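You operate a simulated robot arm through the tools that you are given. There is no shell and no other tool. Be economical: measure what you need, move in short steps, check, and stop when the job is done.

Carry out the task below with a simulated two-armed robot. There is one attempt and no reset: what you move stays moved.

## Task
Set up the bench: lamp on, teal box on top, vice open.
Fine: move the coiled belt to the wall top by the bench; carry the box with both hands; flag lever to waits.
Where things are to end (x, y in the base frame): coiled belt within 60 mm of [920, -2320]; box within 90 mm of [1120, -910].
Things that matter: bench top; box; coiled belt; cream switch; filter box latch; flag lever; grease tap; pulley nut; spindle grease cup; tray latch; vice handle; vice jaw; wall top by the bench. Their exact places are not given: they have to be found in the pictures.

Only the result counts: the job must be done as asked and must still hold three seconds after the hand-in. Knocking over, shifting, dropping, spilling or breaking anything else fails it.

## Robot
Two 7-joint arms with two-finger parallel grippers on one trunk, on a base that drives. Base frame: it is fixed to the floor where the robot stands at the start and does not move with it; the origin is under the middle of the robot, x ahead of it, y to its left, z up. Readings come in mm, degrees, newtons and seconds.
The left shoulder is at the start at [50, 177, 1029], the right one opposite. With the tool pointing down near the work surface each hand reaches from about 100 to 380 mm from the robot's upright axis, wherever it stands, measured 20 degrees to its own side. Places, roughly: bench top [1100, -900, 900]; box [1500, -1250, 1500]; box (16x12x5 cm) [700, -2400, 700]; coiled belt [1000, -1000, 1000]; cream switch [600, 0, 700]; filter box latch [1100, -1400, 900]; flag lever [800, -700, 700]; grease tap [700, 0, 900]; pulley nut [1000, -500, 1000]; spindle grease cup [1100, -600, 900]; tray latch [800, -2500, 800]; vice handle [1100, -1600, 900]; vice jaw [1200, -1600, 900]; wall top by the bench [800, -2400, 700]. Payload 3.43 kg a hand.
Tool frame (each hand has its own): the origin (TCP) lies between the finger pads and is the grasp point; the fingertips stand 34 mm ahead of it; z points along the fingers, y is the line along which they close. Largest opening 128 mm; finger width 24, thickness 12; the body of the gripper, 48 by 130 mm, starts 96 mm behind the TCP.
Orientation is told as [roll, pitch, yaw] about the base's x, y, z axes, in that order, counted from this pose: with the fingers straight down and closing along the base's y, the tool's x points along the base's -x, its y along +y and its z along -z.

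## Interface
- The arms move only by the tool step_arm. It takes "left_series", "right_series" or both (then of equal length, played together; a hand with none holds still); each is a list of rows, each a list of 3 entries, a list of its own where there are three numbers: the turn, a rotation vector about the tool's x, y, z in degrees, then the shift along the tool's x, y, z in mm, then the gripper command, from -1 (fully open) to 1 (shut), values between in proportion. In form: [[[wx, wy, wz], [tx, ty, tz], gripper], ...]. A call has 1 to 12 rows; each row is the pose to reach, as a shift and turn from the pose commanded when the call began, along the tool's axes at that moment. A row lasts 0.2 s, in which the tool goes at most 50 mm and 8.6 degrees; a call with a longer step from one row to the next is refused whole, and so is a gripper value outside its range. A pose out of reach is approached as far as the arm can. The call stops where the force on the tool passes 60 N (or 10 N more than at its start, if that is more) or the arm is blocked; 0.2 s more then pass. The fingers move at their own pace (about 108 mm/s each) and stop on an object; they squeeze with about 35 N. The grip force told is the motor's: it shows also when the fingers shut on nothing. Time passes only in rows, and 0.2 s behind the last, so rows that repeat a pose let the fingers close. The reply holds the time, the measured pose of the TCP, the force on the tool along the base axes, the opening and the grip force, in the units named above and with some noise, with the torque about the TCP (base axes, N m) and any sound that the robot's microphone picked up.
- Cameras (640 x 400 px; columns grow to the right, rows downward): "scene" is now at [140.7, -47, 1185.9]; the picture's right is [-0.56, -0.83, 0.00], its down [-0.52, 0.35, -0.78] and it looks along [0.65, -0.44, -0.62] (base axes); focal length 271 px, centre (320, 200). "left" rides on the left gripper at [76, 11, -160] in its tool frame; the picture's right is [-0.15, 0.99, 0.00], its down [-0.88, -0.13, -0.46] and it looks along [-0.45, -0.07, 0.89] (tool axes); focal length 234 px, centre (320, 200). "right" rides on the right gripper at [76, -11, -160] in its tool frame; the picture's right is [0.15, 0.99, 0.00], its down [-0.88, 0.13, -0.46] and it looks along [-0.45, 0.07, 0.89] (tool axes); focal length 234 px, centre (320, 200).
- grab_frame(camera): a new picture of that camera. No time passes.
- lift_body(by): slides the trunk up (or, below 0, down) by that many mm; the arms and the scene camera ride with it, the base frame stays. It gives what a move gives, with no picture.
- steer(legs): drives the robot by 1 to 6 legs, each [ahead, turn to the left] in mm and degrees, along the robot's own axes; the way and the turn of a leg run together, so that a leg with both is an arc; at most 1500 mm and 180 degrees a leg. The arms and the cameras ride along, it lands a little off, and it stops where it bumps. It gives what a move gives.
- head_to(pan, tilt): turns the head with the scene camera to pan (to the left, within 80 degrees either way) and tilt (down, from -29 to 69), counted from straight ahead of the robot. It gives what a move gives.
- pixel_to_xyz(camera, pixels): for up to 12 pixels [column, row] of the newest picture of that camera ("zoom" is the newest enlarged one), the place [x, y, z] in the base frame of the surface seen there, good to about 2 mm. No time passes.
- enlarge(camera, box): a new picture of the part [left, top, right, bottom] of that camera's present view, enlarged. No time passes.
- sign_off(): hands the job in; it is judged then, once.

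Work in short steps. Measure before you move; look again where a grasp or a placing could have gone wrong, and mend it. You have 80 turns and 70 pictures in all, those below and enlarged ones among them. Open the grippers and draw the arms clear of the work before you hand the job in, unless the task says otherwise.

The tools are called after "Request:" as name(argument=value, ...) on one line, values as JSON. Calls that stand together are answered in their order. step_arm: Moves the arms, as the interface text tells. Its arguments: {"type":"object","properties":{"left_series":{"type":"array","items":{"type":"array"}},"right_series":{"type":"array","items":{"type":"array"}}},"required":[]} The other tools are called the same way: lift_body (by) slides the trunk up or down; steer (legs) drives the base; head_to (pan, tilt) turns the head that bears the scene camera; grab_frame (camera) takes a picture; pixel_to_xyz (camera, pixels) gives the place of the surface under pixels of a picture; enlarge (camera, box) takes an enlarged picture of a part of a camera's view; sign_off () hands the job in.

At the start:

```text
t: 0.0
left_ee_pos: [465.9, -59.4, 951.1]
left_orientation: [-0.1, 0.0, 0.1]
left_ft_force: [-0.4, -1.4, -0.4]
left_moment: [-0.01, 0.0, -0.02]
left_opening: 127.9
left_gripper_force: 0.0
right_ee_pos: [275.3, -408.1, 931.9]
right_orientation: [-0.1, 0.1, -0.1]
right_ft_force: [0.6, -0.1, 0.2]
right_moment: [0.01, 0.05, 0.02]
right_opening: 128.0
right_gripper_force: 0.1
trunk travel left (down, up): [-200.0, 201.0]
robot x, y, heading: [0.7, 0.6, 0.2]
head pan, tilt: [-33.8, 38.5]
```

scene: 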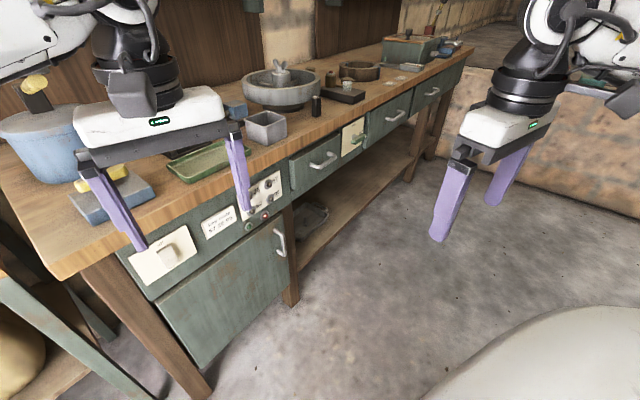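
right: 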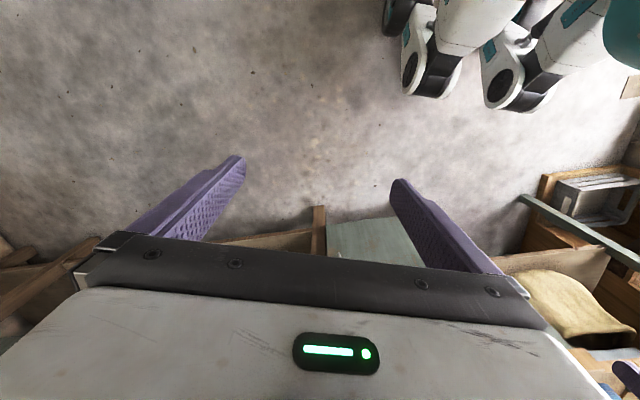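
left: 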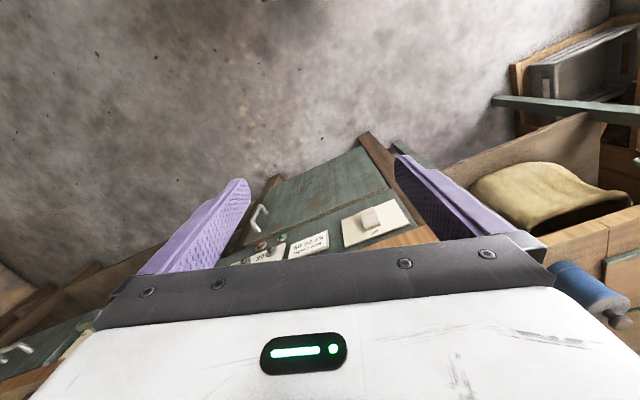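

The first picture shows the bench with a cream switch near (165,255) and a box-like thing at far end near (410,50). I enlarge parts to read labels and identify objects.

Request:
enlarge(camera="scene", box=[120, 160, 320, 290])

Request:
enlarge(camera="scene", box=[230, 20, 480, 170])

```text
3.08 times, centred on (220, 225) of scene
```

zoom: 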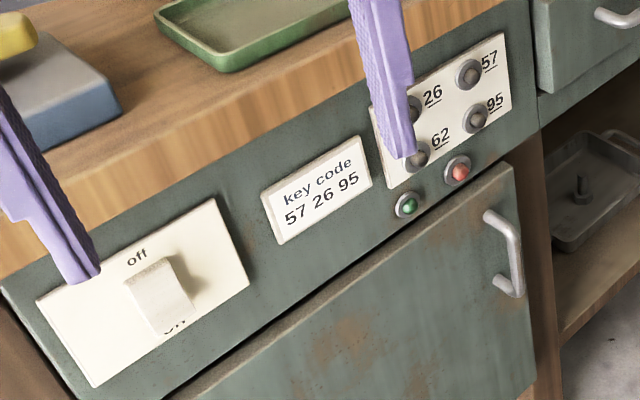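

```text
2.56 times, centred on (355, 95) of scene
```

zoom: 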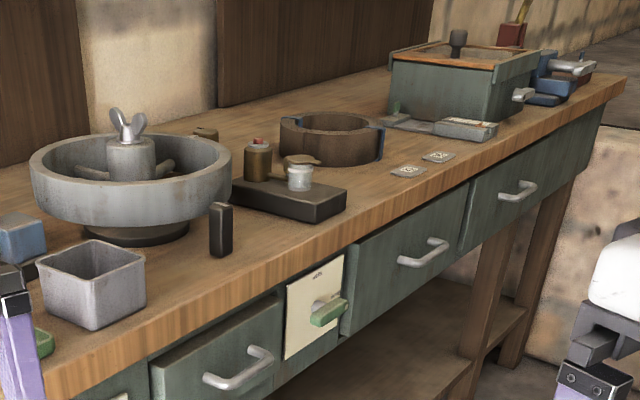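

Bench holds a key pad, cream lamp switch (off), flag lever, coiled belt, a filter box and a vice at the far end. I turn the head to see above the bench and the wall to the right.

Request:
head_to(pan=-45, tilt=0)

Request:
grab_frame(camera="scene")

Request:
head_to(pan=-75, tilt=20)

Request:
grab_frame(camera="scene")

```text
t: 1.1
left_ee_pos: [466.2, -60.2, 951.2]
left_orientation: [0.0, 0.0, 0.1]
left_ft_force: [0.4, 0.1, 1.5]
left_moment: [-0.03, -0.02, 0.03]
left_opening: 128.2
left_gripper_force: 0.0
right_ee_pos: [274.9, -408.3, 934.3]
right_orientation: [0.0, 0.0, 0.0]
right_ft_force: [0.1, -0.8, 0.1]
right_moment: [-0.02, -0.01, 0.0]
right_opening: 128.3
right_gripper_force: 0.0
trunk travel left (down, up): [-200.0, 201.0]
robot x, y, heading: [-1.9, 1.9, 0.2]
head pan, tilt: [-45.0, 0.0]
```

```text
64 pictures are left
```

scene: 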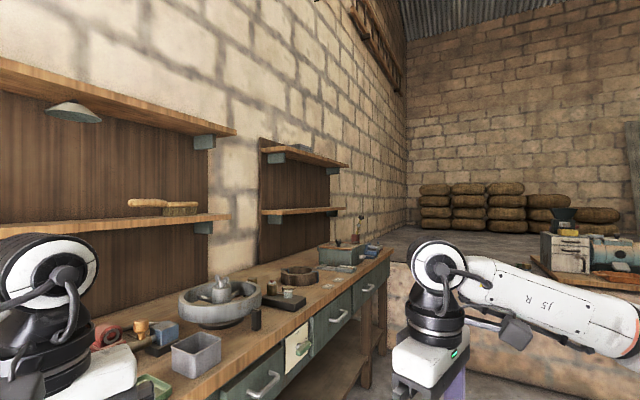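

```text
t: 2.0
left_ee_pos: [465.7, -58.6, 951.1]
left_orientation: [0.0, -0.1, 0.1]
left_ft_force: [-0.3, 0.0, 0.1]
left_moment: [0.0, 0.0, -0.01]
left_opening: 128.1
left_gripper_force: 0.0
right_ee_pos: [273.8, -409.3, 932.6]
right_orientation: [0.1, 0.1, -0.1]
right_ft_force: [0.3, 0.0, -0.5]
right_moment: [0.0, -0.01, 0.01]
right_opening: 127.9
right_gripper_force: 0.0
trunk travel left (down, up): [-200.0, 201.0]
robot x, y, heading: [-4.2, 0.5, 0.1]
head pan, tilt: [-75.0, 20.0]
```

```text
63 pictures are left
```

scene: 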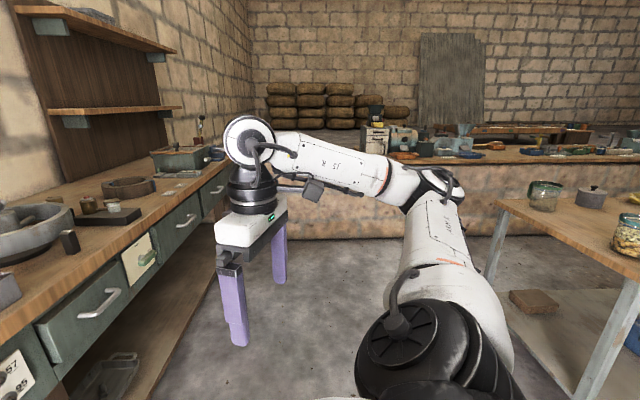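

The upper right shelf (first view, ~(300,147)) seems to hold a teal object, probably the box. I look back there enlarged, and measure points.

Request:
pixel_to_xyz(camera="scene", pixels=[[128, 188], [95, 13], [178, 160], [215, 152], [385, 160], [466, 151], [570, 150], [142, 258], [226, 165], [400, 165], [400, 230], [165, 45]])

Request:
enlarge(camera="scene", box=[350, 90, 640, 180])

Request:
head_to(pan=-45, tilt=0)

Request:
enlarge(camera="scene", box=[240, 120, 400, 220])

Request:
pixel_to_xyz(camera="zoom", pixels=[[240, 105], [270, 110], [400, 170], [100, 140]])

```text
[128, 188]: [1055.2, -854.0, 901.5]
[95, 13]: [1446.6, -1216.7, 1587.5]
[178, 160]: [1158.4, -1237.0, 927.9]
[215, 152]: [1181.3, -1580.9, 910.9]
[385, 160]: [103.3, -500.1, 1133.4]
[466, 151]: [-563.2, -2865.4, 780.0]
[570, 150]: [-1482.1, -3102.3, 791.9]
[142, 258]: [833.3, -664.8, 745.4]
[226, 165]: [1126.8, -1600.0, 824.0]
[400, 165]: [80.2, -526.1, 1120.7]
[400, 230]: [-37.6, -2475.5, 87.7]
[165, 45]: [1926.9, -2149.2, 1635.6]
```

```text
2.21 times, centred on (495, 135) of scene
```

zoom: 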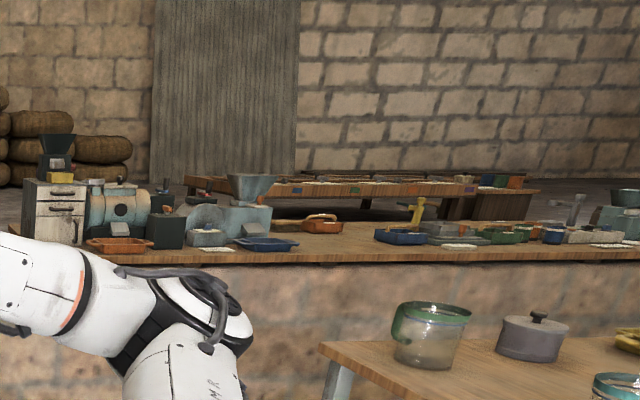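

```text
t: 3.0
left_ee_pos: [465.7, -59.4, 951.6]
left_orientation: [0.0, 0.1, 0.1]
left_ft_force: [0.2, -0.1, 1.2]
left_moment: [0.01, -0.01, 0.0]
left_opening: 128.0
left_gripper_force: 0.1
right_ee_pos: [274.5, -409.5, 932.4]
right_orientation: [0.0, 0.1, 0.0]
right_ft_force: [0.5, -1.0, -0.2]
right_moment: [0.01, -0.02, -0.02]
right_opening: 127.9
right_gripper_force: 0.0
trunk travel left (down, up): [-200.0, 201.0]
robot x, y, heading: [-0.8, -1.0, 0.0]
head pan, tilt: [-45.0, 0.0]
```

```text
4.00 times, centred on (320, 170) of scene
```

zoom: 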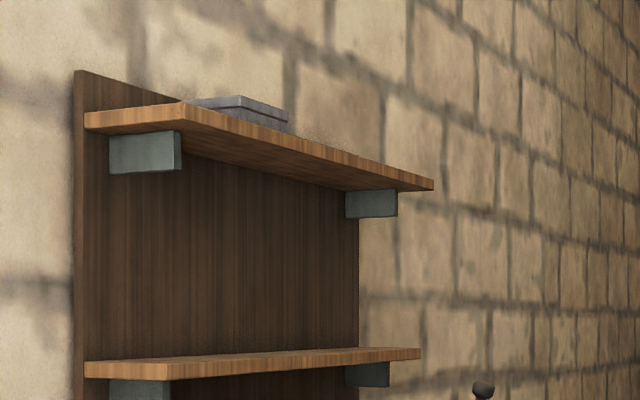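

```text
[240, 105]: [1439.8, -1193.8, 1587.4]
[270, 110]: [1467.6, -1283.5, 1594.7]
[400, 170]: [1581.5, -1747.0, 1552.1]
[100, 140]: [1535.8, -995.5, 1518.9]
```

The shelf object at (300,147) reads [1450,-1230,1590] and looks grey. Now I look close at the switch, flag lever and lamp.

Request:
head_to(pan=-30, tilt=10)

Request:
grab_frame(camera="scene")

Request:
head_to(pan=-15, tilt=50)

Request:
grab_frame(camera="scene")

```text
t: 3.7
left_ee_pos: [465.7, -60.0, 950.5]
left_orientation: [0.1, 0.0, 0.1]
left_ft_force: [0.1, 0.3, -0.6]
left_moment: [-0.01, -0.02, 0.02]
left_opening: 127.9
left_gripper_force: 0.2
right_ee_pos: [276.2, -408.3, 931.8]
right_orientation: [0.0, 0.1, 0.0]
right_ft_force: [-0.3, 0.5, -0.6]
right_moment: [0.01, -0.01, 0.01]
right_opening: 127.9
right_gripper_force: 0.1
trunk travel left (down, up): [-200.0, 201.0]
robot x, y, heading: [-1.7, 1.0, 0.2]
head pan, tilt: [-30.0, 10.0]
```

```text
60 pictures are left
```

scene: 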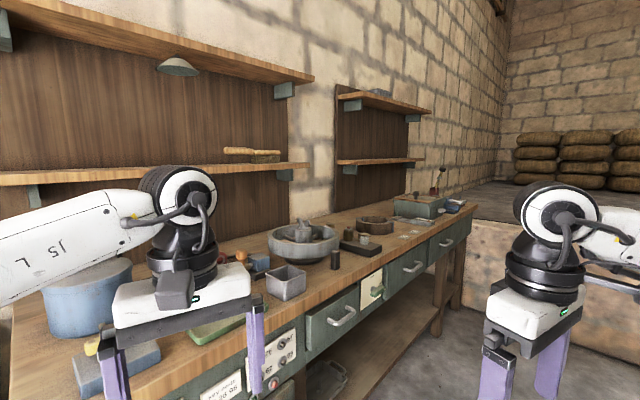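

```text
t: 4.8
left_ee_pos: [465.0, -60.3, 950.8]
left_orientation: [0.0, 0.0, 0.1]
left_ft_force: [1.0, -0.1, -0.3]
left_moment: [-0.01, 0.0, 0.02]
left_opening: 128.1
left_gripper_force: 0.0
right_ee_pos: [273.9, -408.8, 933.7]
right_orientation: [0.1, -0.1, 0.0]
right_ft_force: [-0.3, -0.6, -0.3]
right_moment: [-0.01, -0.01, 0.02]
right_opening: 128.2
right_gripper_force: 0.0
trunk travel left (down, up): [-200.0, 201.0]
robot x, y, heading: [0.2, 4.6, -0.0]
head pan, tilt: [-15.0, 50.0]
```

```text
59 pictures are left
```

scene: 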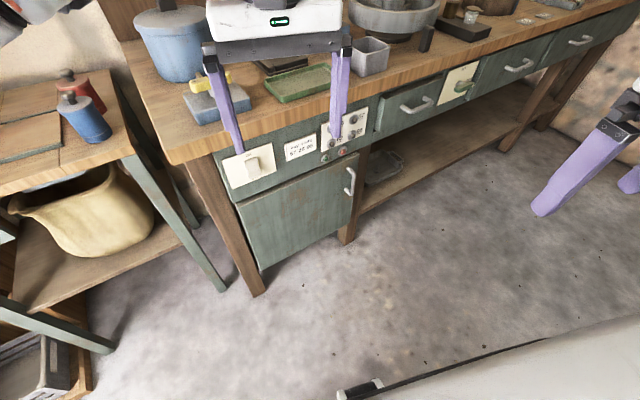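

Request:
enlarge(camera="scene", box=[205, 130, 285, 200])

Request:
pixel_to_xyz(camera="zoom", pixels=[[300, 175], [420, 120], [330, 210], [350, 200], [385, 260], [350, 280], [150, 200], [560, 250], [330, 160], [400, 200]])

Request:
enlarge(camera="scene", box=[420, 50, 500, 120])

Request:
pixel_to_xyz(camera="zoom", pixels=[[320, 300], [350, 290], [380, 280], [300, 150], [230, 350], [440, 260], [400, 150]])

```text
5.71 times, centred on (245, 165) of scene
```

zoom: 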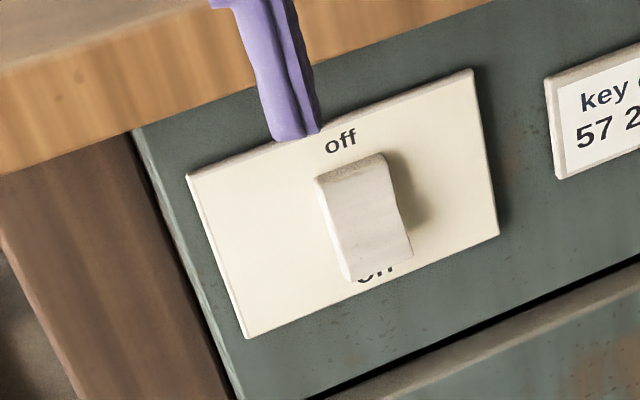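

```text
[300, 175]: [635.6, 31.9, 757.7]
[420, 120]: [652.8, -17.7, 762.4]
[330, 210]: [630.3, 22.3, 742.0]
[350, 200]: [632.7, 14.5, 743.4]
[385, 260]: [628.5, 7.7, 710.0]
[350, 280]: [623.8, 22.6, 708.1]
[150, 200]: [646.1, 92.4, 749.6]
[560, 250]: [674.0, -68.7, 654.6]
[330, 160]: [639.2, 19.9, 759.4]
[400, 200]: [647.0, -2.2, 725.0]
```

```text
5.71 times, centred on (460, 85) of scene
```

zoom: 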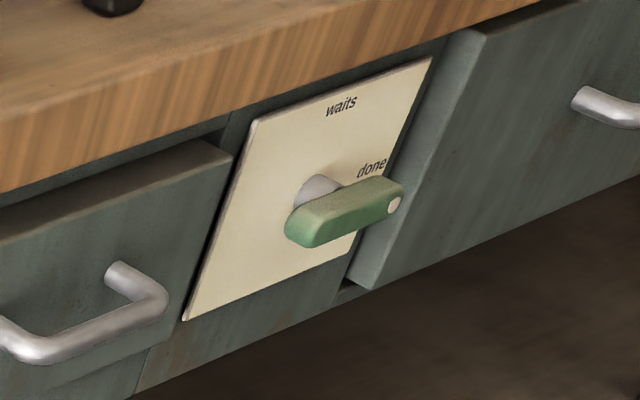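

```text
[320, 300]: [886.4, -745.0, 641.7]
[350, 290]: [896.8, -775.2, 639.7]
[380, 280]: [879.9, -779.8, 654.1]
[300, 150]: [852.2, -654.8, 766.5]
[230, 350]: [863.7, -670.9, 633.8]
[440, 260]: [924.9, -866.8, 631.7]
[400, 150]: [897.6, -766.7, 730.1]
```

The rocker's bottom ("on" side, [624,20,710]) stands out ~15 mm, so pressing there turns the lamp on. I close the left gripper and yaw it 17.5° to face the bench, meanwhile measuring the bench front.

Request:
step_arm(left_series=[[[0, 0, -6], [0, 0, 0], 1], [[0, 0, -12], [0, 0, 0], 1], [[0, 0, -17.5], [0, 0, 0], 1], [[0, 0, -17.5], [0, 0, 0], 1]])

Request:
pixel_to_xyz(camera="scene", pixels=[[180, 163], [362, 97], [440, 70], [500, 48], [600, 15], [275, 195], [470, 65], [230, 160]])

```text
t: 5.8
left_ee_pos: [464.0, -59.3, 949.9]
left_orientation: [0.0, 0.0, 17.7]
left_ft_force: [-0.3, 0.1, 0.2]
left_moment: [-0.01, 0.01, -0.01]
left_opening: 0.0
left_gripper_force: 32.4
right_ee_pos: [274.7, -408.2, 932.7]
right_orientation: [0.1, 0.0, -0.1]
right_ft_force: [0.1, -0.1, 0.0]
right_moment: [0.0, 0.01, 0.0]
right_opening: 128.0
right_gripper_force: 0.0
trunk travel left (down, up): [-200.0, 201.0]
robot x, y, heading: [-0.2, 4.8, -0.1]
head pan, tilt: [-15.0, 50.0]
```

```text
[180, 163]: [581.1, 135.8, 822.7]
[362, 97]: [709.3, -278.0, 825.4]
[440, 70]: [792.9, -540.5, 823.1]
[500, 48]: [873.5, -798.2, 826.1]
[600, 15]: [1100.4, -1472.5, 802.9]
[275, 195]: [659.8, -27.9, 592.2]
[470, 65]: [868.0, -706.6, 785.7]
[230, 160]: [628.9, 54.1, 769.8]
```

The bench edge direction is confirmed at 17.4°. Now I tilt the left tool 45° forward and bring the tip about 40 mm in front of the rocker's bottom.

Request:
step_arm(left_series=[[[0, -7, 0], [-5, 4, 30], 1], [[0, -14, 0], [-15, 8, 65], 1], [[0, -21, 0], [-30, 12, 100], 1], [[0, -28, 0], [-50, 16, 135], 1], [[0, -35, 0], [-70, 20, 170], 1], [[0, -42, 0], [-90, 24, 200], 1], [[0, -45, 0], [-108, 27, 212], 1], [[0, -45, 0], [-108, 27, 212], 1]])

Request:
enlarge(camera="scene", box=[160, 90, 320, 230])

```text
t: 7.6
left_ee_pos: [557.9, 0.8, 737.0]
left_orientation: [0.0, -45.0, 17.7]
left_ft_force: [-0.1, -0.1, -0.3]
left_moment: [-0.02, -0.02, -0.01]
left_opening: 0.0
left_gripper_force: 32.8
right_ee_pos: [274.2, -409.4, 932.7]
right_orientation: [0.1, 0.1, 0.0]
right_ft_force: [-0.4, -0.2, 1.0]
right_moment: [-0.02, -0.02, -0.01]
right_opening: 128.0
right_gripper_force: 0.0
trunk travel left (down, up): [-200.0, 201.0]
robot x, y, heading: [-0.6, 2.8, -0.0]
head pan, tilt: [-15.0, 50.0]
```

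```text
2.86 times, centred on (240, 160) of scene
```

zoom: 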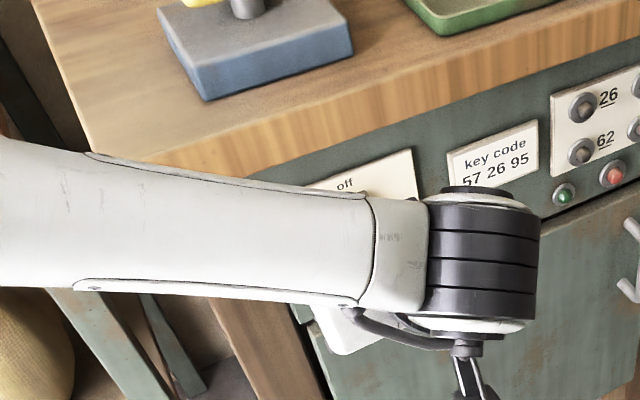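

Tip is at about [581,8,713], right before the rocker bottom. I push horizontally along the bench normal about 60 mm, then withdraw.

Request:
step_arm(left_series=[[[0, 0, 0], [-21, -5, 21], 1], [[0, 0, 0], [-32, -5, 32], 1], [[0, 0, 0], [-36, -5, 36], 1], [[0, 0, 0], [-40, -5, 40], 1], [[0, 0, 0], [-44, -5, 44], 1]])

Request:
step_arm(left_series=[[[0, 0, 0], [21, 0, -21], 1], [[0, 0, 0], [45, 0, -45], 1], [[0, 0, 0], [70, 0, -70], 1]])

Request:
head_to(pan=-10, tilt=25)

Request:
grab_frame(camera="scene")

Request:
grab_frame(camera="left")

```text
t: 8.6
left_ee_pos: [601.6, 2.9, 731.7]
left_orientation: [0.0, -43.2, 16.8]
left_ft_force: [-6.8, -1.8, 2.1]
left_moment: [-0.05, 0.14, -0.03]
left_opening: 0.1
left_gripper_force: 33.3
right_ee_pos: [272.6, -410.0, 933.3]
right_orientation: [-0.1, 0.1, 0.0]
right_ft_force: [0.2, -0.6, 0.7]
right_moment: [-0.06, 0.0, 0.0]
right_opening: 127.9
right_gripper_force: 0.0
trunk travel left (down, up): [-200.0, 201.0]
robot x, y, heading: [-2.4, -3.4, 0.1]
head pan, tilt: [-15.0, 50.0]
heard: click
stopped in row 5 (left hand): the force on the tool passed its limit at 64 N (the readings are from after the stop); the commanded pose is now the measured one
```

```text
t: 9.4
left_ee_pos: [509.0, -23.4, 733.1]
left_orientation: [0.2, -43.6, 16.9]
left_ft_force: [0.3, -0.1, -0.1]
left_moment: [0.02, 0.03, -0.02]
left_opening: 0.0
left_gripper_force: 32.7
right_ee_pos: [273.2, -409.5, 933.0]
right_orientation: [0.0, 0.0, 0.0]
right_ft_force: [-0.3, 0.3, 0.0]
right_moment: [0.02, -0.04, -0.01]
right_opening: 127.9
right_gripper_force: 0.1
trunk travel left (down, up): [-200.0, 201.0]
robot x, y, heading: [-2.9, 2.0, 0.3]
head pan, tilt: [-15.0, 50.0]
```

```text
t: 10.3
left_ee_pos: [509.6, -23.6, 732.1]
left_orientation: [0.2, -43.4, 16.9]
left_ft_force: [-0.6, 1.2, 0.2]
left_moment: [0.02, 0.03, 0.01]
left_opening: 0.0
left_gripper_force: 32.9
right_ee_pos: [273.2, -409.2, 932.2]
right_orientation: [0.0, 0.0, 0.1]
right_ft_force: [0.2, 0.4, 0.1]
right_moment: [-0.02, 0.02, 0.02]
right_opening: 128.1
right_gripper_force: 0.0
trunk travel left (down, up): [-200.0, 201.0]
robot x, y, heading: [-2.2, -0.6, -0.0]
head pan, tilt: [-10.0, 25.0]
```

```text
55 pictures are left
```

scene: 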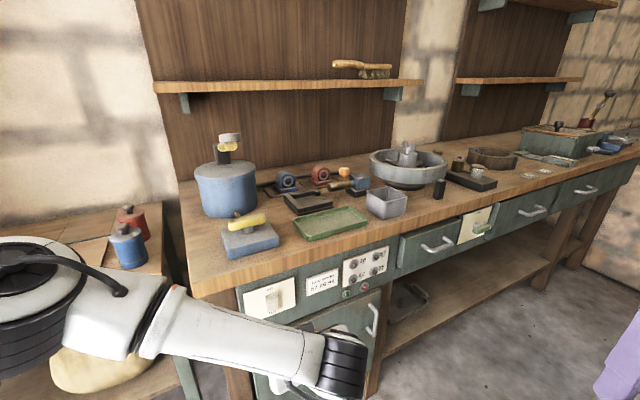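

```text
54 pictures are left
```

left: 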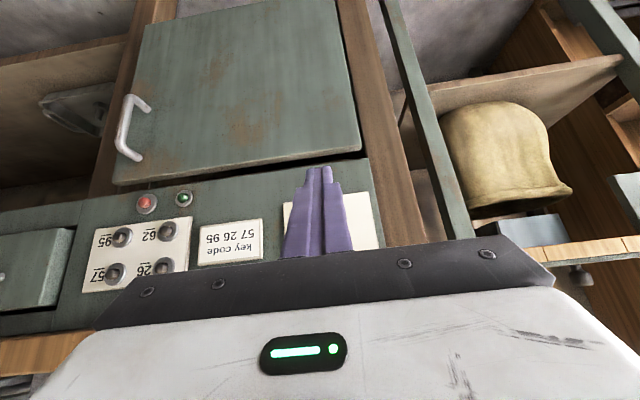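

A click was heard. I check the rocker closely at (265,300) and the lamp above.

Request:
enlarge(camera="scene", box=[230, 240, 400, 330])

Request:
head_to(pan=-25, tilt=0)

Request:
grab_frame(camera="scene")

```text
3.76 times, centred on (315, 285) of scene
```

zoom: 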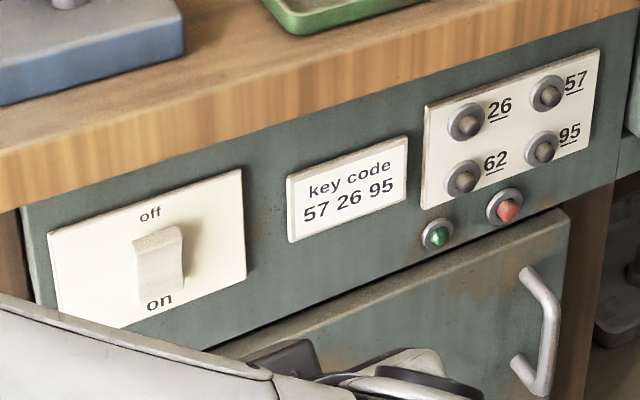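

```text
t: 11.2
left_ee_pos: [508.5, -24.5, 731.9]
left_orientation: [0.1, -43.4, 16.9]
left_ft_force: [0.5, 0.0, 0.7]
left_moment: [0.0, 0.04, 0.03]
left_opening: 0.0
left_gripper_force: 33.2
right_ee_pos: [273.1, -409.3, 932.7]
right_orientation: [0.0, 0.0, 0.0]
right_ft_force: [0.0, 0.3, 0.0]
right_moment: [0.01, 0.01, 0.01]
right_opening: 128.0
right_gripper_force: 0.0
trunk travel left (down, up): [-200.0, 201.0]
robot x, y, heading: [-0.5, 4.3, -0.0]
head pan, tilt: [-25.0, 0.0]
```

```text
52 pictures are left
```

scene: 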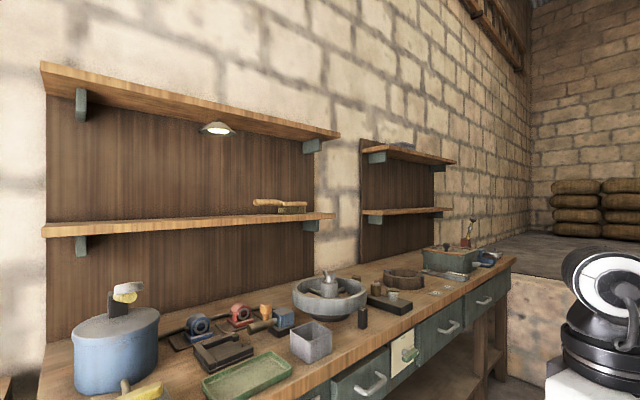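

The lamp is lit and the rocker is pressed to "on". Next I drive along the bench (~780 mm) to stand before the flag lever, keeping heading 0 at the end.

Request:
steer(legs=[[0, -72.6], [780, 0], [0, 72.6]])

Request:
head_to(pan=5, tilt=42)

Request:
grab_frame(camera="scene")

```text
t: 21.7
left_ee_pos: [743.7, -758.3, 732.0]
left_orientation: [0.1, -43.5, 17.8]
left_ft_force: [-0.5, 0.1, -0.4]
left_moment: [0.02, -0.01, 0.01]
left_opening: 0.1
left_gripper_force: 33.8
right_ee_pos: [516.2, -1149.3, 933.3]
right_orientation: [0.0, 0.0, 1.0]
right_ft_force: [0.1, 0.3, 0.1]
right_moment: [0.04, -0.02, 0.0]
right_opening: 128.1
right_gripper_force: 0.0
trunk travel left (down, up): [-200.0, 201.0]
robot x, y, heading: [237.0, -742.5, 1.0]
head pan, tilt: [-25.0, 0.0]
```

```text
t: 22.8
left_ee_pos: [744.3, -759.7, 732.5]
left_orientation: [0.2, -43.4, 17.8]
left_ft_force: [-0.7, 0.4, -0.1]
left_moment: [-0.01, 0.02, 0.02]
left_opening: 0.3
left_gripper_force: 32.9
right_ee_pos: [514.4, -1148.6, 932.0]
right_orientation: [0.0, -0.1, 1.1]
right_ft_force: [-0.6, -0.7, 0.0]
right_moment: [-0.03, -0.01, 0.0]
right_opening: 127.8
right_gripper_force: 0.1
trunk travel left (down, up): [-200.0, 201.0]
robot x, y, heading: [237.2, -740.5, 0.9]
head pan, tilt: [5.0, 42.0]
```

```text
51 pictures are left
```

scene: 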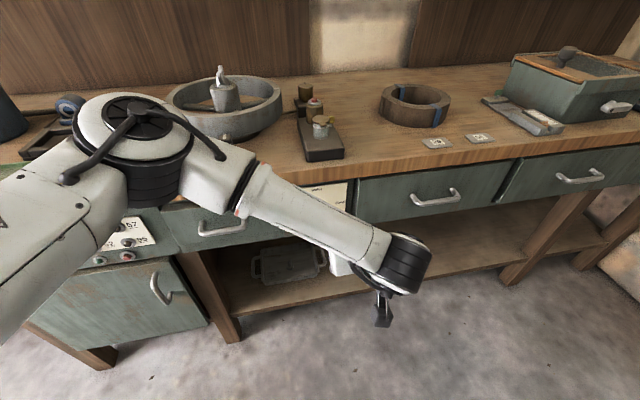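

The forearm hides the lever from the scene camera; I use the left wrist camera.

Request:
grab_frame(camera="left")

```text
50 pictures are left
```

left: 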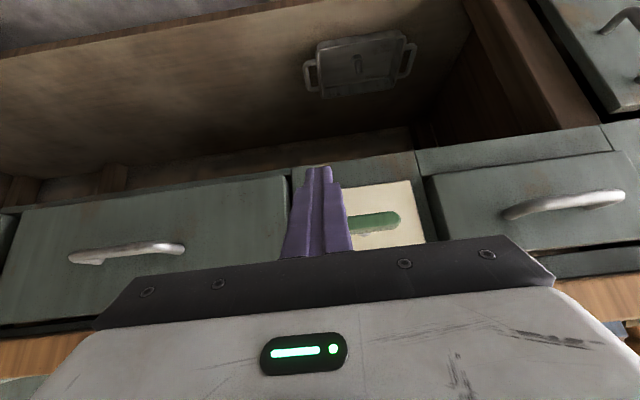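

Request:
enlarge(camera="left", box=[260, 150, 440, 260])

Request:
pixel_to_xyz(camera="zoom", pixels=[[480, 230], [440, 250], [380, 265], [350, 265], [480, 270], [480, 150], [560, 250], [520, 310], [440, 290], [400, 150], [330, 240], [500, 255]])

```text
3.56 times, centred on (350, 205) of left
```

zoom: 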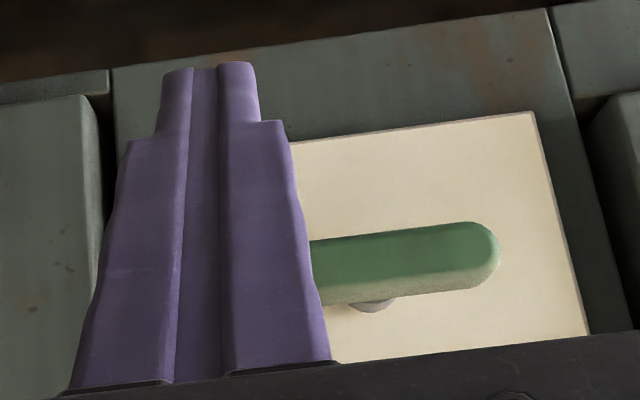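

```text
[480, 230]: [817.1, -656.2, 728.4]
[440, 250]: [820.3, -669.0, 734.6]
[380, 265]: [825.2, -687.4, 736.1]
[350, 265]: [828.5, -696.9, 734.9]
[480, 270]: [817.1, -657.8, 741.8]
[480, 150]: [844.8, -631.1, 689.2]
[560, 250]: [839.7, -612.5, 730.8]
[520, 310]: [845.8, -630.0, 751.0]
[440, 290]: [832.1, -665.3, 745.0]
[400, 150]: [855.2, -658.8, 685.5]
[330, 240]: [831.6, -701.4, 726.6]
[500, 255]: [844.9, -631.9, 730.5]
```

Lever front is ~583 mm along the bench normal, at z≈734, its hub near s≈900 along the bench and its tip to the right. I flatten the left tool to about 80° and bring the tip lower, in front of the lever's right half.

Request:
pixel_to_xyz(camera="zoom", pixels=[[375, 306], [360, 304], [395, 302]])

Request:
step_arm(left_series=[[[0, -8, 0], [-1, -4, 7], 1], [[0, -16, 0], [-3, -8, 14], 1], [[0, -24, 0], [-5, -12, 21], 1], [[0, -32, 0], [-6, -15, 28], 1], [[0, -36, 0], [-7, -17, 36], 1], [[0, -36, 0], [-7, -17, 36], 1]])

Request:
grab_frame(camera="scene")

Request:
grab_frame(camera="left")

```text
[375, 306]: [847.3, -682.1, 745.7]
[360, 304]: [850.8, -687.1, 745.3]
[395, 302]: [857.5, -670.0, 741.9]
```

```text
t: 24.4
left_ee_pos: [797.2, -737.9, 717.4]
left_orientation: [-0.2, -80.3, 21.4]
left_ft_force: [-0.2, 0.9, 0.6]
left_moment: [-0.06, 0.01, 0.02]
left_opening: 0.1
left_gripper_force: 33.0
right_ee_pos: [515.5, -1148.7, 932.8]
right_orientation: [0.0, 0.0, 1.0]
right_ft_force: [0.2, -0.9, 0.4]
right_moment: [-0.01, -0.03, 0.02]
right_opening: 127.9
right_gripper_force: 0.0
trunk travel left (down, up): [-200.0, 201.0]
robot x, y, heading: [233.1, -744.2, 1.2]
head pan, tilt: [5.0, 42.0]
stopped in row 6 (left hand): the arm was blocked; the commanded pose is now the measured one
```

```text
48 pictures are left
```

scene: 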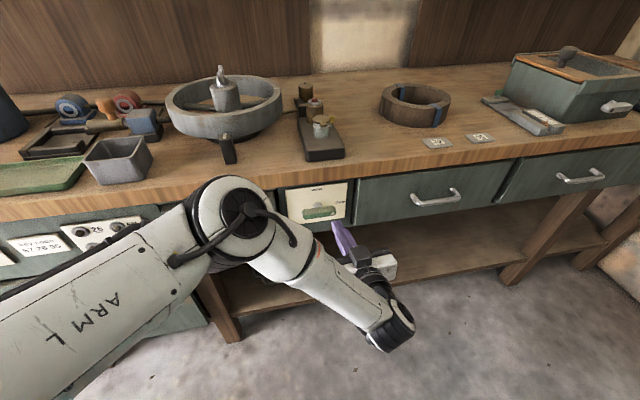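

```text
47 pictures are left
```

left: 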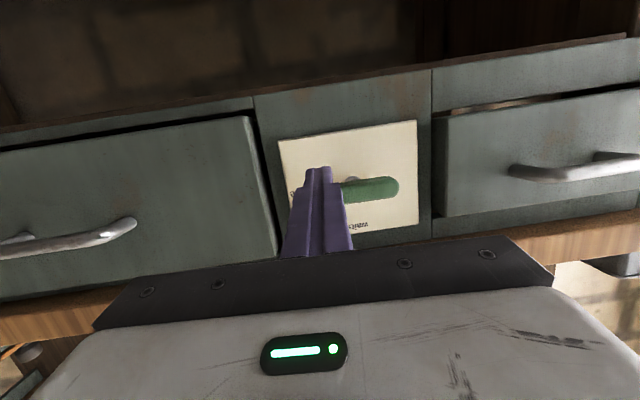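

The lever is now visible in the scene picture at (320,210). I enlarge and measure it.

Request:
enlarge(camera="scene", box=[270, 170, 380, 260])

Request:
pixel_to_xyz(camera="zoom", pixels=[[195, 245], [355, 238], [290, 215], [290, 245], [290, 265], [240, 245], [120, 180], [440, 130], [410, 330], [290, 200]])

```text
4.44 times, centred on (325, 215) of scene
```

zoom: 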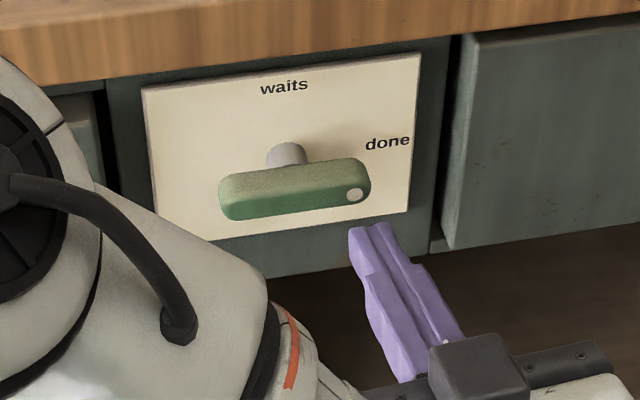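

```text
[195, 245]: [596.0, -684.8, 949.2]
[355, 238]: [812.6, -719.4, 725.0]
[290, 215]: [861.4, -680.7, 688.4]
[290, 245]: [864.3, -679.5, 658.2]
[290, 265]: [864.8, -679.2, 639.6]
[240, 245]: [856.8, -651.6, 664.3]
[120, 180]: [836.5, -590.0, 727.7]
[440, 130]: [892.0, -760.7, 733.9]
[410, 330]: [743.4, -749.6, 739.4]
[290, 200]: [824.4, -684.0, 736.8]
```

Request:
pixel_to_xyz(camera="zoom", pixels=[[226, 200], [366, 182], [355, 195], [285, 152], [290, 178], [290, 203], [345, 165], [155, 100], [410, 70], [365, 240], [300, 208], [230, 180]])

```text
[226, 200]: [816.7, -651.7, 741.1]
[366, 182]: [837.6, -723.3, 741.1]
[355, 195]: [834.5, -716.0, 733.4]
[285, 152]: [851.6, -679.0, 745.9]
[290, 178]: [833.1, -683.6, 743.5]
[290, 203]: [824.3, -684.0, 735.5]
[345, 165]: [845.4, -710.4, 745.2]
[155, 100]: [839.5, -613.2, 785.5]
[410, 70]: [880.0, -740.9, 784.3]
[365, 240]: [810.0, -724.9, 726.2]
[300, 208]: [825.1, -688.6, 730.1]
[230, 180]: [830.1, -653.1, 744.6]
```

Lever hub is at about [852,-679,736]; the knob spans ±37 mm and its marked end points right to "done". My fingertip is just below that end, so I insert it under the knob and sweep it up and over in an arc.

Request:
step_arm(left_series=[[[0, 0, 0], [5.8, 9, 1.6], 1], [[0, 0, 0], [3, 8, 16], 1], [[0, 0, 0], [0.9, 7, 30], 1], [[0, 0, 0], [-8, 8, 28.7], 1], [[0, 0, 0], [-16, 5, 27], 1], [[0, 0, 0], [-23.6, 2, 25.6], 1], [[0, 0, 0], [-32, 3, 24], 1], [[0, 0, 0], [-40.4, 4, 22.9], 1], [[0, 0, 0], [-48.4, 8, 21.8], 1], [[0, 0, 0], [-54.3, 14, 21.2], 1], [[0, 0, 0], [-56.4, 19, 21.3], 1], [[0, 0, 0], [-56.4, 23, 21.3], 1]])

Request:
enlarge(camera="scene", box=[270, 170, 380, 260])

```text
t: 27.0
left_ee_pos: [817.8, -714.8, 768.0]
left_orientation: [-1.4, -80.0, 21.5]
left_ft_force: [19.7, -21.5, -5.5]
left_moment: [-0.27, -0.03, -1.03]
left_opening: 0.0
left_gripper_force: 32.7
right_ee_pos: [516.2, -1149.8, 931.4]
right_orientation: [0.0, 0.1, 1.1]
right_ft_force: [-0.7, -0.4, 0.0]
right_moment: [0.01, -0.03, -0.01]
right_opening: 127.9
right_gripper_force: 0.1
trunk travel left (down, up): [-200.0, 201.0]
robot x, y, heading: [234.5, -740.6, 1.0]
head pan, tilt: [5.0, 42.0]
```

```text
4.44 times, centred on (325, 215) of scene
```

zoom: 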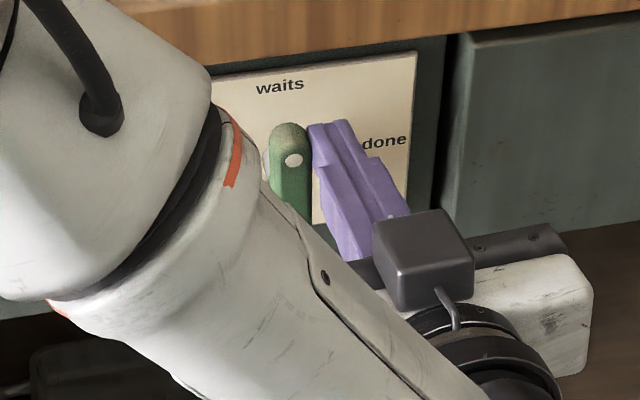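

The knob is nearly upright with its dot at "waits". I back the finger off to the right and out, then check the angle.

Request:
step_arm(left_series=[[[0, 0, 0], [0, -12, 0], 1], [[0, 0, 0], [4, -14, -30], 1], [[0, 0, 0], [8, -14, -70], 1]])

Request:
enlarge(camera="left", box=[240, 100, 440, 260])

Request:
enlarge(camera="scene", box=[270, 170, 380, 260])

```text
t: 28.0
left_ee_pos: [763.9, -718.1, 767.3]
left_orientation: [2.0, -79.7, 22.2]
left_ft_force: [0.3, -0.2, 0.4]
left_moment: [-0.01, -0.01, -0.02]
left_opening: 0.0
left_gripper_force: 33.1
right_ee_pos: [515.9, -1148.4, 933.0]
right_orientation: [-0.2, 0.0, 1.1]
right_ft_force: [0.6, 0.4, 0.3]
right_moment: [0.0, 0.0, 0.0]
right_opening: 127.8
right_gripper_force: 0.0
trunk travel left (down, up): [-200.0, 201.0]
robot x, y, heading: [234.2, -746.0, 0.7]
head pan, tilt: [5.0, 42.0]
stopped in row 3 (left hand): the arm was blocked; the commanded pose is now the measured one
```

```text
2.50 times, centred on (340, 180) of left
```

zoom: 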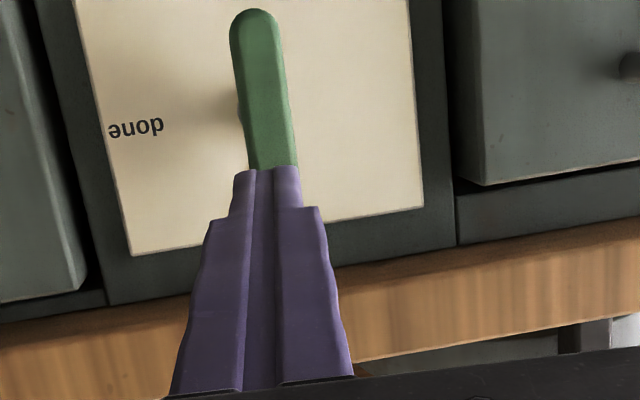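

```text
4.44 times, centred on (325, 215) of scene
```

zoom: 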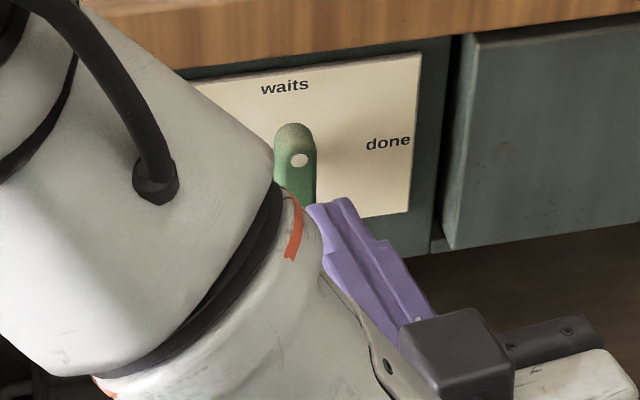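

The knob stands vertical at "waits". Now I fold the left arm back to tool-down, raised and clear of the bench, and open it.

Request:
step_arm(left_series=[[[0, 7, 0], [0, -5, -8], 0], [[0, 14, 0], [-10, -5, -16], 0], [[0, 21, 0], [-25, -5, -26], 0], [[0, 28, 0], [-45, -5, -36], 0], [[0, 35, 0], [-65, -5, -46], 0], [[0, 42, 0], [-90, -5, -56], 0], [[0, 49, 0], [-115, -5, -66], 0], [[0, 56, 0], [-140, -5, -76], 0], [[0, 63, 0], [-165, -5, -80], 0], [[0, 70, 0], [-190, -5, -80], 0], [[0, 77, 0], [-215, -5, -80], 0], [[0, 80, 0], [-240, -5, -80], 0]])

Request:
head_to(pan=-15, tilt=30)

Request:
grab_frame(camera="scene")

```text
t: 30.6
left_ee_pos: [732.1, -742.1, 1018.9]
left_orientation: [0.4, 0.4, 23.7]
left_ft_force: [0.1, 0.1, 0.3]
left_moment: [-0.03, -0.01, -0.04]
left_opening: 64.1
left_gripper_force: 0.1
right_ee_pos: [515.1, -1148.6, 932.2]
right_orientation: [0.0, 0.1, 1.0]
right_ft_force: [0.0, 0.2, 0.2]
right_moment: [0.0, -0.01, -0.02]
right_opening: 127.9
right_gripper_force: 0.0
trunk travel left (down, up): [-200.0, 201.0]
robot x, y, heading: [232.0, -745.5, 0.9]
head pan, tilt: [5.0, 42.0]
```

```text
t: 31.4
left_ee_pos: [731.5, -742.9, 1016.7]
left_orientation: [0.4, 0.2, 23.7]
left_ft_force: [0.4, -0.4, 0.2]
left_moment: [-0.02, 0.01, -0.01]
left_opening: 64.0
left_gripper_force: 0.0
right_ee_pos: [516.2, -1147.9, 932.9]
right_orientation: [0.0, 0.1, 1.0]
right_ft_force: [0.0, 0.1, -0.6]
right_moment: [-0.03, -0.04, 0.02]
right_opening: 127.9
right_gripper_force: 0.0
trunk travel left (down, up): [-200.0, 201.0]
robot x, y, heading: [235.9, -742.5, 1.0]
head pan, tilt: [-15.0, 30.0]
```

```text
42 pictures are left
```

scene: 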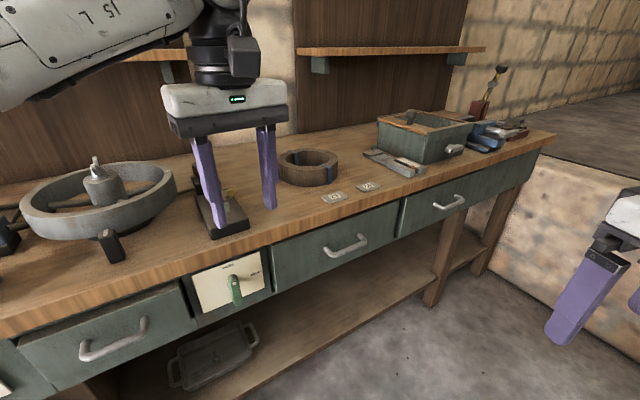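

The belt ring is at (307,167). I enlarge it and measure the rim and surroundings.

Request:
enlarge(camera="scene", box=[260, 90, 560, 220])

Request:
pixel_to_xyz(camera="scene", pixels=[[280, 160], [338, 162], [308, 150], [309, 163], [308, 182], [291, 158], [330, 158], [292, 172], [325, 172], [310, 170], [408, 120], [360, 185]])

```text
2.13 times, centred on (410, 155) of scene
```

zoom: 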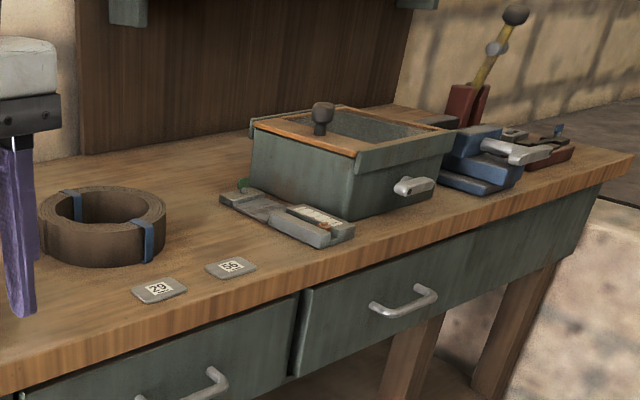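

```text
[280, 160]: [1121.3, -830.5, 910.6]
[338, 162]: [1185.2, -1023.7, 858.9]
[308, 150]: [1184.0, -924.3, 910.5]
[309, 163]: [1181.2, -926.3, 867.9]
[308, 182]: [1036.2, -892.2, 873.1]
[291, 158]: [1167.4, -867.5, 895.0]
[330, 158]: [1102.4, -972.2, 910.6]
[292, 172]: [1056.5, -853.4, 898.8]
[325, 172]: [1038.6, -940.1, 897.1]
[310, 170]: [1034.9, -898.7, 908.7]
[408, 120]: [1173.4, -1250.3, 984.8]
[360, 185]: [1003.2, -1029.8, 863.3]
```

Belt: centre ≈[1108,-906], top z 911 on a bench top of z 861. I retract the left arm, raise the right arm above everything, and then drive nearer.

Request:
step_arm(left_series=[[[0, 0, 0], [40, 30, -20], 0], [[0, 0, 0], [80, 60, -40], 0], [[0, 0, 0], [120, 90, -60], 0], [[0, 0, 0], [160, 120, -80], 0], [[0, 0, 0], [200, 150, -80], 0]], right_series=[[[0, 0, 0], [0, 0, -35], -1], [[0, 0, 0], [0, 0, -70], -1], [[0, 0, 0], [0, 0, -105], -1], [[0, 0, 0], [0, 0, -140], -1], [[0, 0, 0], [0, 0, -140], -1]])

Request:
steer(legs=[[0, -22.6], [440, 0], [0, 39]])

Request:
head_to(pan=-15, tilt=35)

Request:
grab_frame(camera="scene")

```text
refused: row 1 steps farther than a row can; nothing moved
```

```text
t: 37.1
left_ee_pos: [1124.0, -765.4, 1017.0]
left_orientation: [0.3, 0.2, 40.1]
left_ft_force: [0.3, -0.1, -0.5]
left_moment: [-0.02, 0.01, 0.01]
left_opening: 64.1
left_gripper_force: 0.0
right_ee_pos: [1031.0, -1215.1, 933.1]
right_orientation: [-0.1, 0.0, 17.3]
right_ft_force: [0.1, 0.3, 0.3]
right_moment: [-0.01, 0.03, -0.03]
right_opening: 128.0
right_gripper_force: 0.0
trunk travel left (down, up): [-200.0, 201.0]
robot x, y, heading: [643.1, -909.6, 17.4]
head pan, tilt: [-15.0, 30.0]
```

```text
t: 37.8
left_ee_pos: [1123.8, -766.1, 1017.2]
left_orientation: [0.5, 0.2, 40.1]
left_ft_force: [-0.3, 0.0, -0.1]
left_moment: [-0.02, 0.02, 0.0]
left_opening: 64.0
left_gripper_force: 0.0
right_ee_pos: [1030.7, -1215.4, 932.7]
right_orientation: [0.0, 0.0, 17.4]
right_ft_force: [0.1, 0.5, -0.3]
right_moment: [-0.01, -0.02, 0.0]
right_opening: 128.0
right_gripper_force: 0.1
trunk travel left (down, up): [-200.0, 201.0]
robot x, y, heading: [646.4, -909.3, 17.4]
head pan, tilt: [-15.0, 35.0]
```

```text
40 pictures are left
```

scene: 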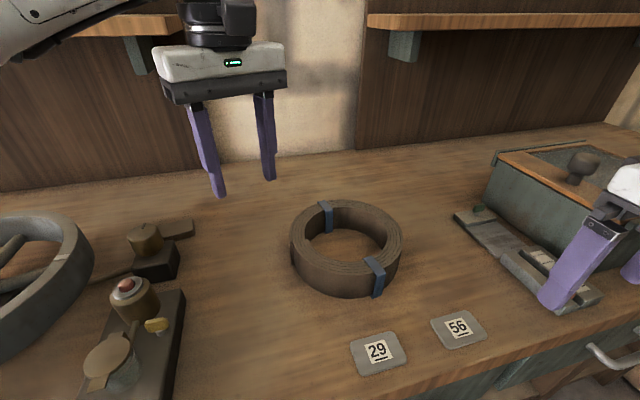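

The arm row was refused (too long a step), but the drive itself went clear. I raise the right hand straight up, and measure the ring rim from this good view.

Request:
step_arm(right_series=[[[0, 0, 0], [0, 0, -35], -1], [[0, 0, 0], [0, 0, -70], -1], [[0, 0, 0], [0, 0, -100], -1], [[0, 0, 0], [0, 0, -130], -1]], left_series=[[[0, 0, 0], [20, 15, -20], 0], [[0, 0, 0], [50, 30, -30], 0], [[0, 0, 0], [85, 50, -50], 0], [[0, 0, 0], [120, 70, -70], 0]])

Request:
enlarge(camera="scene", box=[270, 180, 430, 310])

Request:
pixel_to_xyz(camera="scene", pixels=[[292, 242], [307, 243], [400, 238], [385, 240], [345, 204], [347, 262], [347, 275], [350, 292], [365, 204], [330, 266]])

```text
t: 38.8
left_ee_pos: [985.4, -789.0, 1088.6]
left_orientation: [0.4, 0.2, 40.1]
left_ft_force: [-0.4, -0.4, -0.5]
left_moment: [-0.03, -0.03, 0.02]
left_opening: 64.0
left_gripper_force: 0.0
right_ee_pos: [1028.5, -1215.3, 1064.0]
right_orientation: [0.0, -0.1, 17.5]
right_ft_force: [-0.1, 0.3, 0.5]
right_moment: [-0.01, 0.04, 0.02]
right_opening: 127.8
right_gripper_force: 0.0
trunk travel left (down, up): [-200.0, 201.0]
robot x, y, heading: [642.0, -906.6, 17.6]
head pan, tilt: [-15.0, 35.0]
```

```text
3.08 times, centred on (350, 245) of scene
```

zoom: 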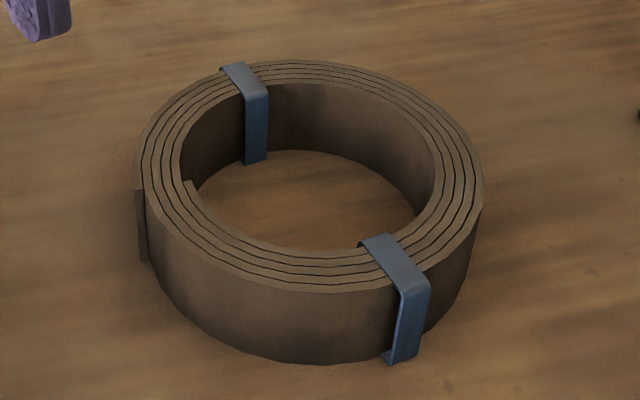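

```text
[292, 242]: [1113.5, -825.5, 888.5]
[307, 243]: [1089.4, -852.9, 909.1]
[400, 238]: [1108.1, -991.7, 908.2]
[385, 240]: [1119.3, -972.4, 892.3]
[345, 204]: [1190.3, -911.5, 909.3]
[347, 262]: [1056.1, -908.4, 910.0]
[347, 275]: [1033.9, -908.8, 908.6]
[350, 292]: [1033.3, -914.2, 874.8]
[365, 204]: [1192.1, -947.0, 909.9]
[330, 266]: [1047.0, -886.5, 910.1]
```

Ring centre ≈[1114,-909], outer radius 83, wall ~25 mm. I bring the right hand above the ring's right rim point [1135,-976] with ~80 mm opening and move the left aside.

Request:
step_arm(right_series=[[[0, 0, 0], [-29, 33, 0], -0.25], [[0, 0, 0], [-58, 65, 0], -0.25], [[0, 0, 0], [-87, 98, 0], -0.25], [[0, 0, 0], [-115, 131, 0], -0.25], [[0, 0, 0], [-144, 163, 0], -0.25], [[0, 0, 0], [-173, 196, 0], -0.25], [[0, 0, 0], [-173, 196, 40], -0.25], [[0, 0, 0], [-173, 196, 80], -0.25], [[0, 0, 0], [-173, 196, 80], -0.25]], left_series=[[[0, 0, 0], [0, 20, 0], 0], [[0, 0, 0], [0, 40, 0], 0], [[0, 0, 0], [0, 60, 0], 0], [[0, 0, 0], [0, 80, 0], 0], [[0, 0, 0], [0, 100, 0], 0], [[0, 0, 0], [0, 100, 0], 0], [[0, 0, 0], [0, 100, 0], 0], [[0, 0, 0], [0, 100, 0], 0], [[0, 0, 0], [0, 100, 0], 0]])

Request:
grab_frame(camera="scene")

```text
t: 40.8
left_ee_pos: [922.9, -713.5, 1089.7]
left_orientation: [0.3, 0.2, 40.1]
left_ft_force: [0.3, 0.4, 0.3]
left_moment: [0.0, 0.01, -0.01]
left_opening: 63.9
left_gripper_force: 0.1
right_ee_pos: [1136.8, -976.0, 983.5]
right_orientation: [0.1, -0.1, 17.5]
right_ft_force: [0.6, 0.0, 0.0]
right_moment: [-0.03, 0.04, 0.03]
right_opening: 80.0
right_gripper_force: 0.0
trunk travel left (down, up): [-200.0, 201.0]
robot x, y, heading: [647.8, -910.9, 17.6]
head pan, tilt: [-15.0, 35.0]
```

```text
38 pictures are left
```

scene: 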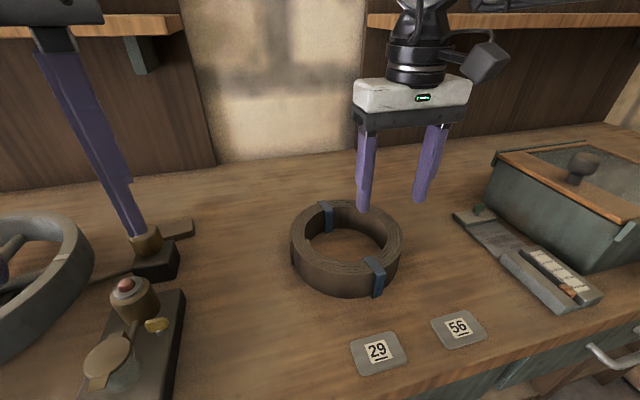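

The right fingers straddle the right rim from above. I descend ~80 mm to z≈903 and close.

Request:
step_arm(right_series=[[[0, 0, 0], [0, 0, 35], -0.25], [[0, 0, 0], [0, 0, 65], -0.25], [[0, 0, 0], [0, 0, 80], -0.25], [[0, 0, 0], [0, 0, 80], 1], [[0, 0, 0], [0, 0, 80], 1], [[0, 0, 0], [0, 0, 80], 1], [[0, 0, 0], [0, 0, 80], 1]])

Request:
grab_frame(camera="scene")

```text
t: 42.4
left_ee_pos: [923.6, -714.1, 1090.1]
left_orientation: [0.3, 0.2, 40.2]
left_ft_force: [-0.6, -0.2, 0.2]
left_moment: [0.02, 0.0, 0.01]
left_opening: 64.1
left_gripper_force: 0.2
right_ee_pos: [1136.9, -975.0, 900.7]
right_orientation: [0.0, 0.0, 17.4]
right_ft_force: [0.3, 0.6, -0.5]
right_moment: [-0.02, -0.21, -0.16]
right_opening: 34.5
right_gripper_force: 35.1
trunk travel left (down, up): [-200.0, 201.0]
robot x, y, heading: [648.8, -906.5, 17.3]
head pan, tilt: [-15.0, 35.0]
```

```text
37 pictures are left
```

scene: 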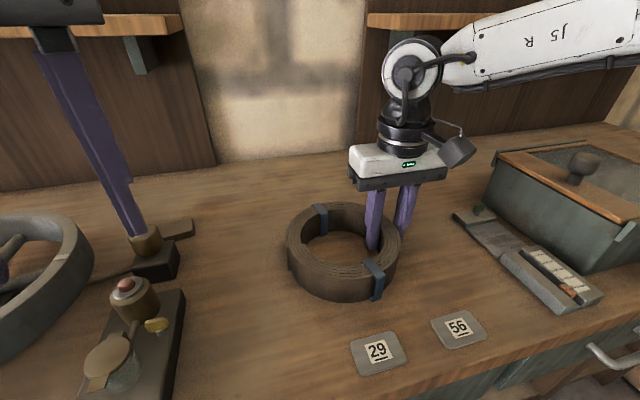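

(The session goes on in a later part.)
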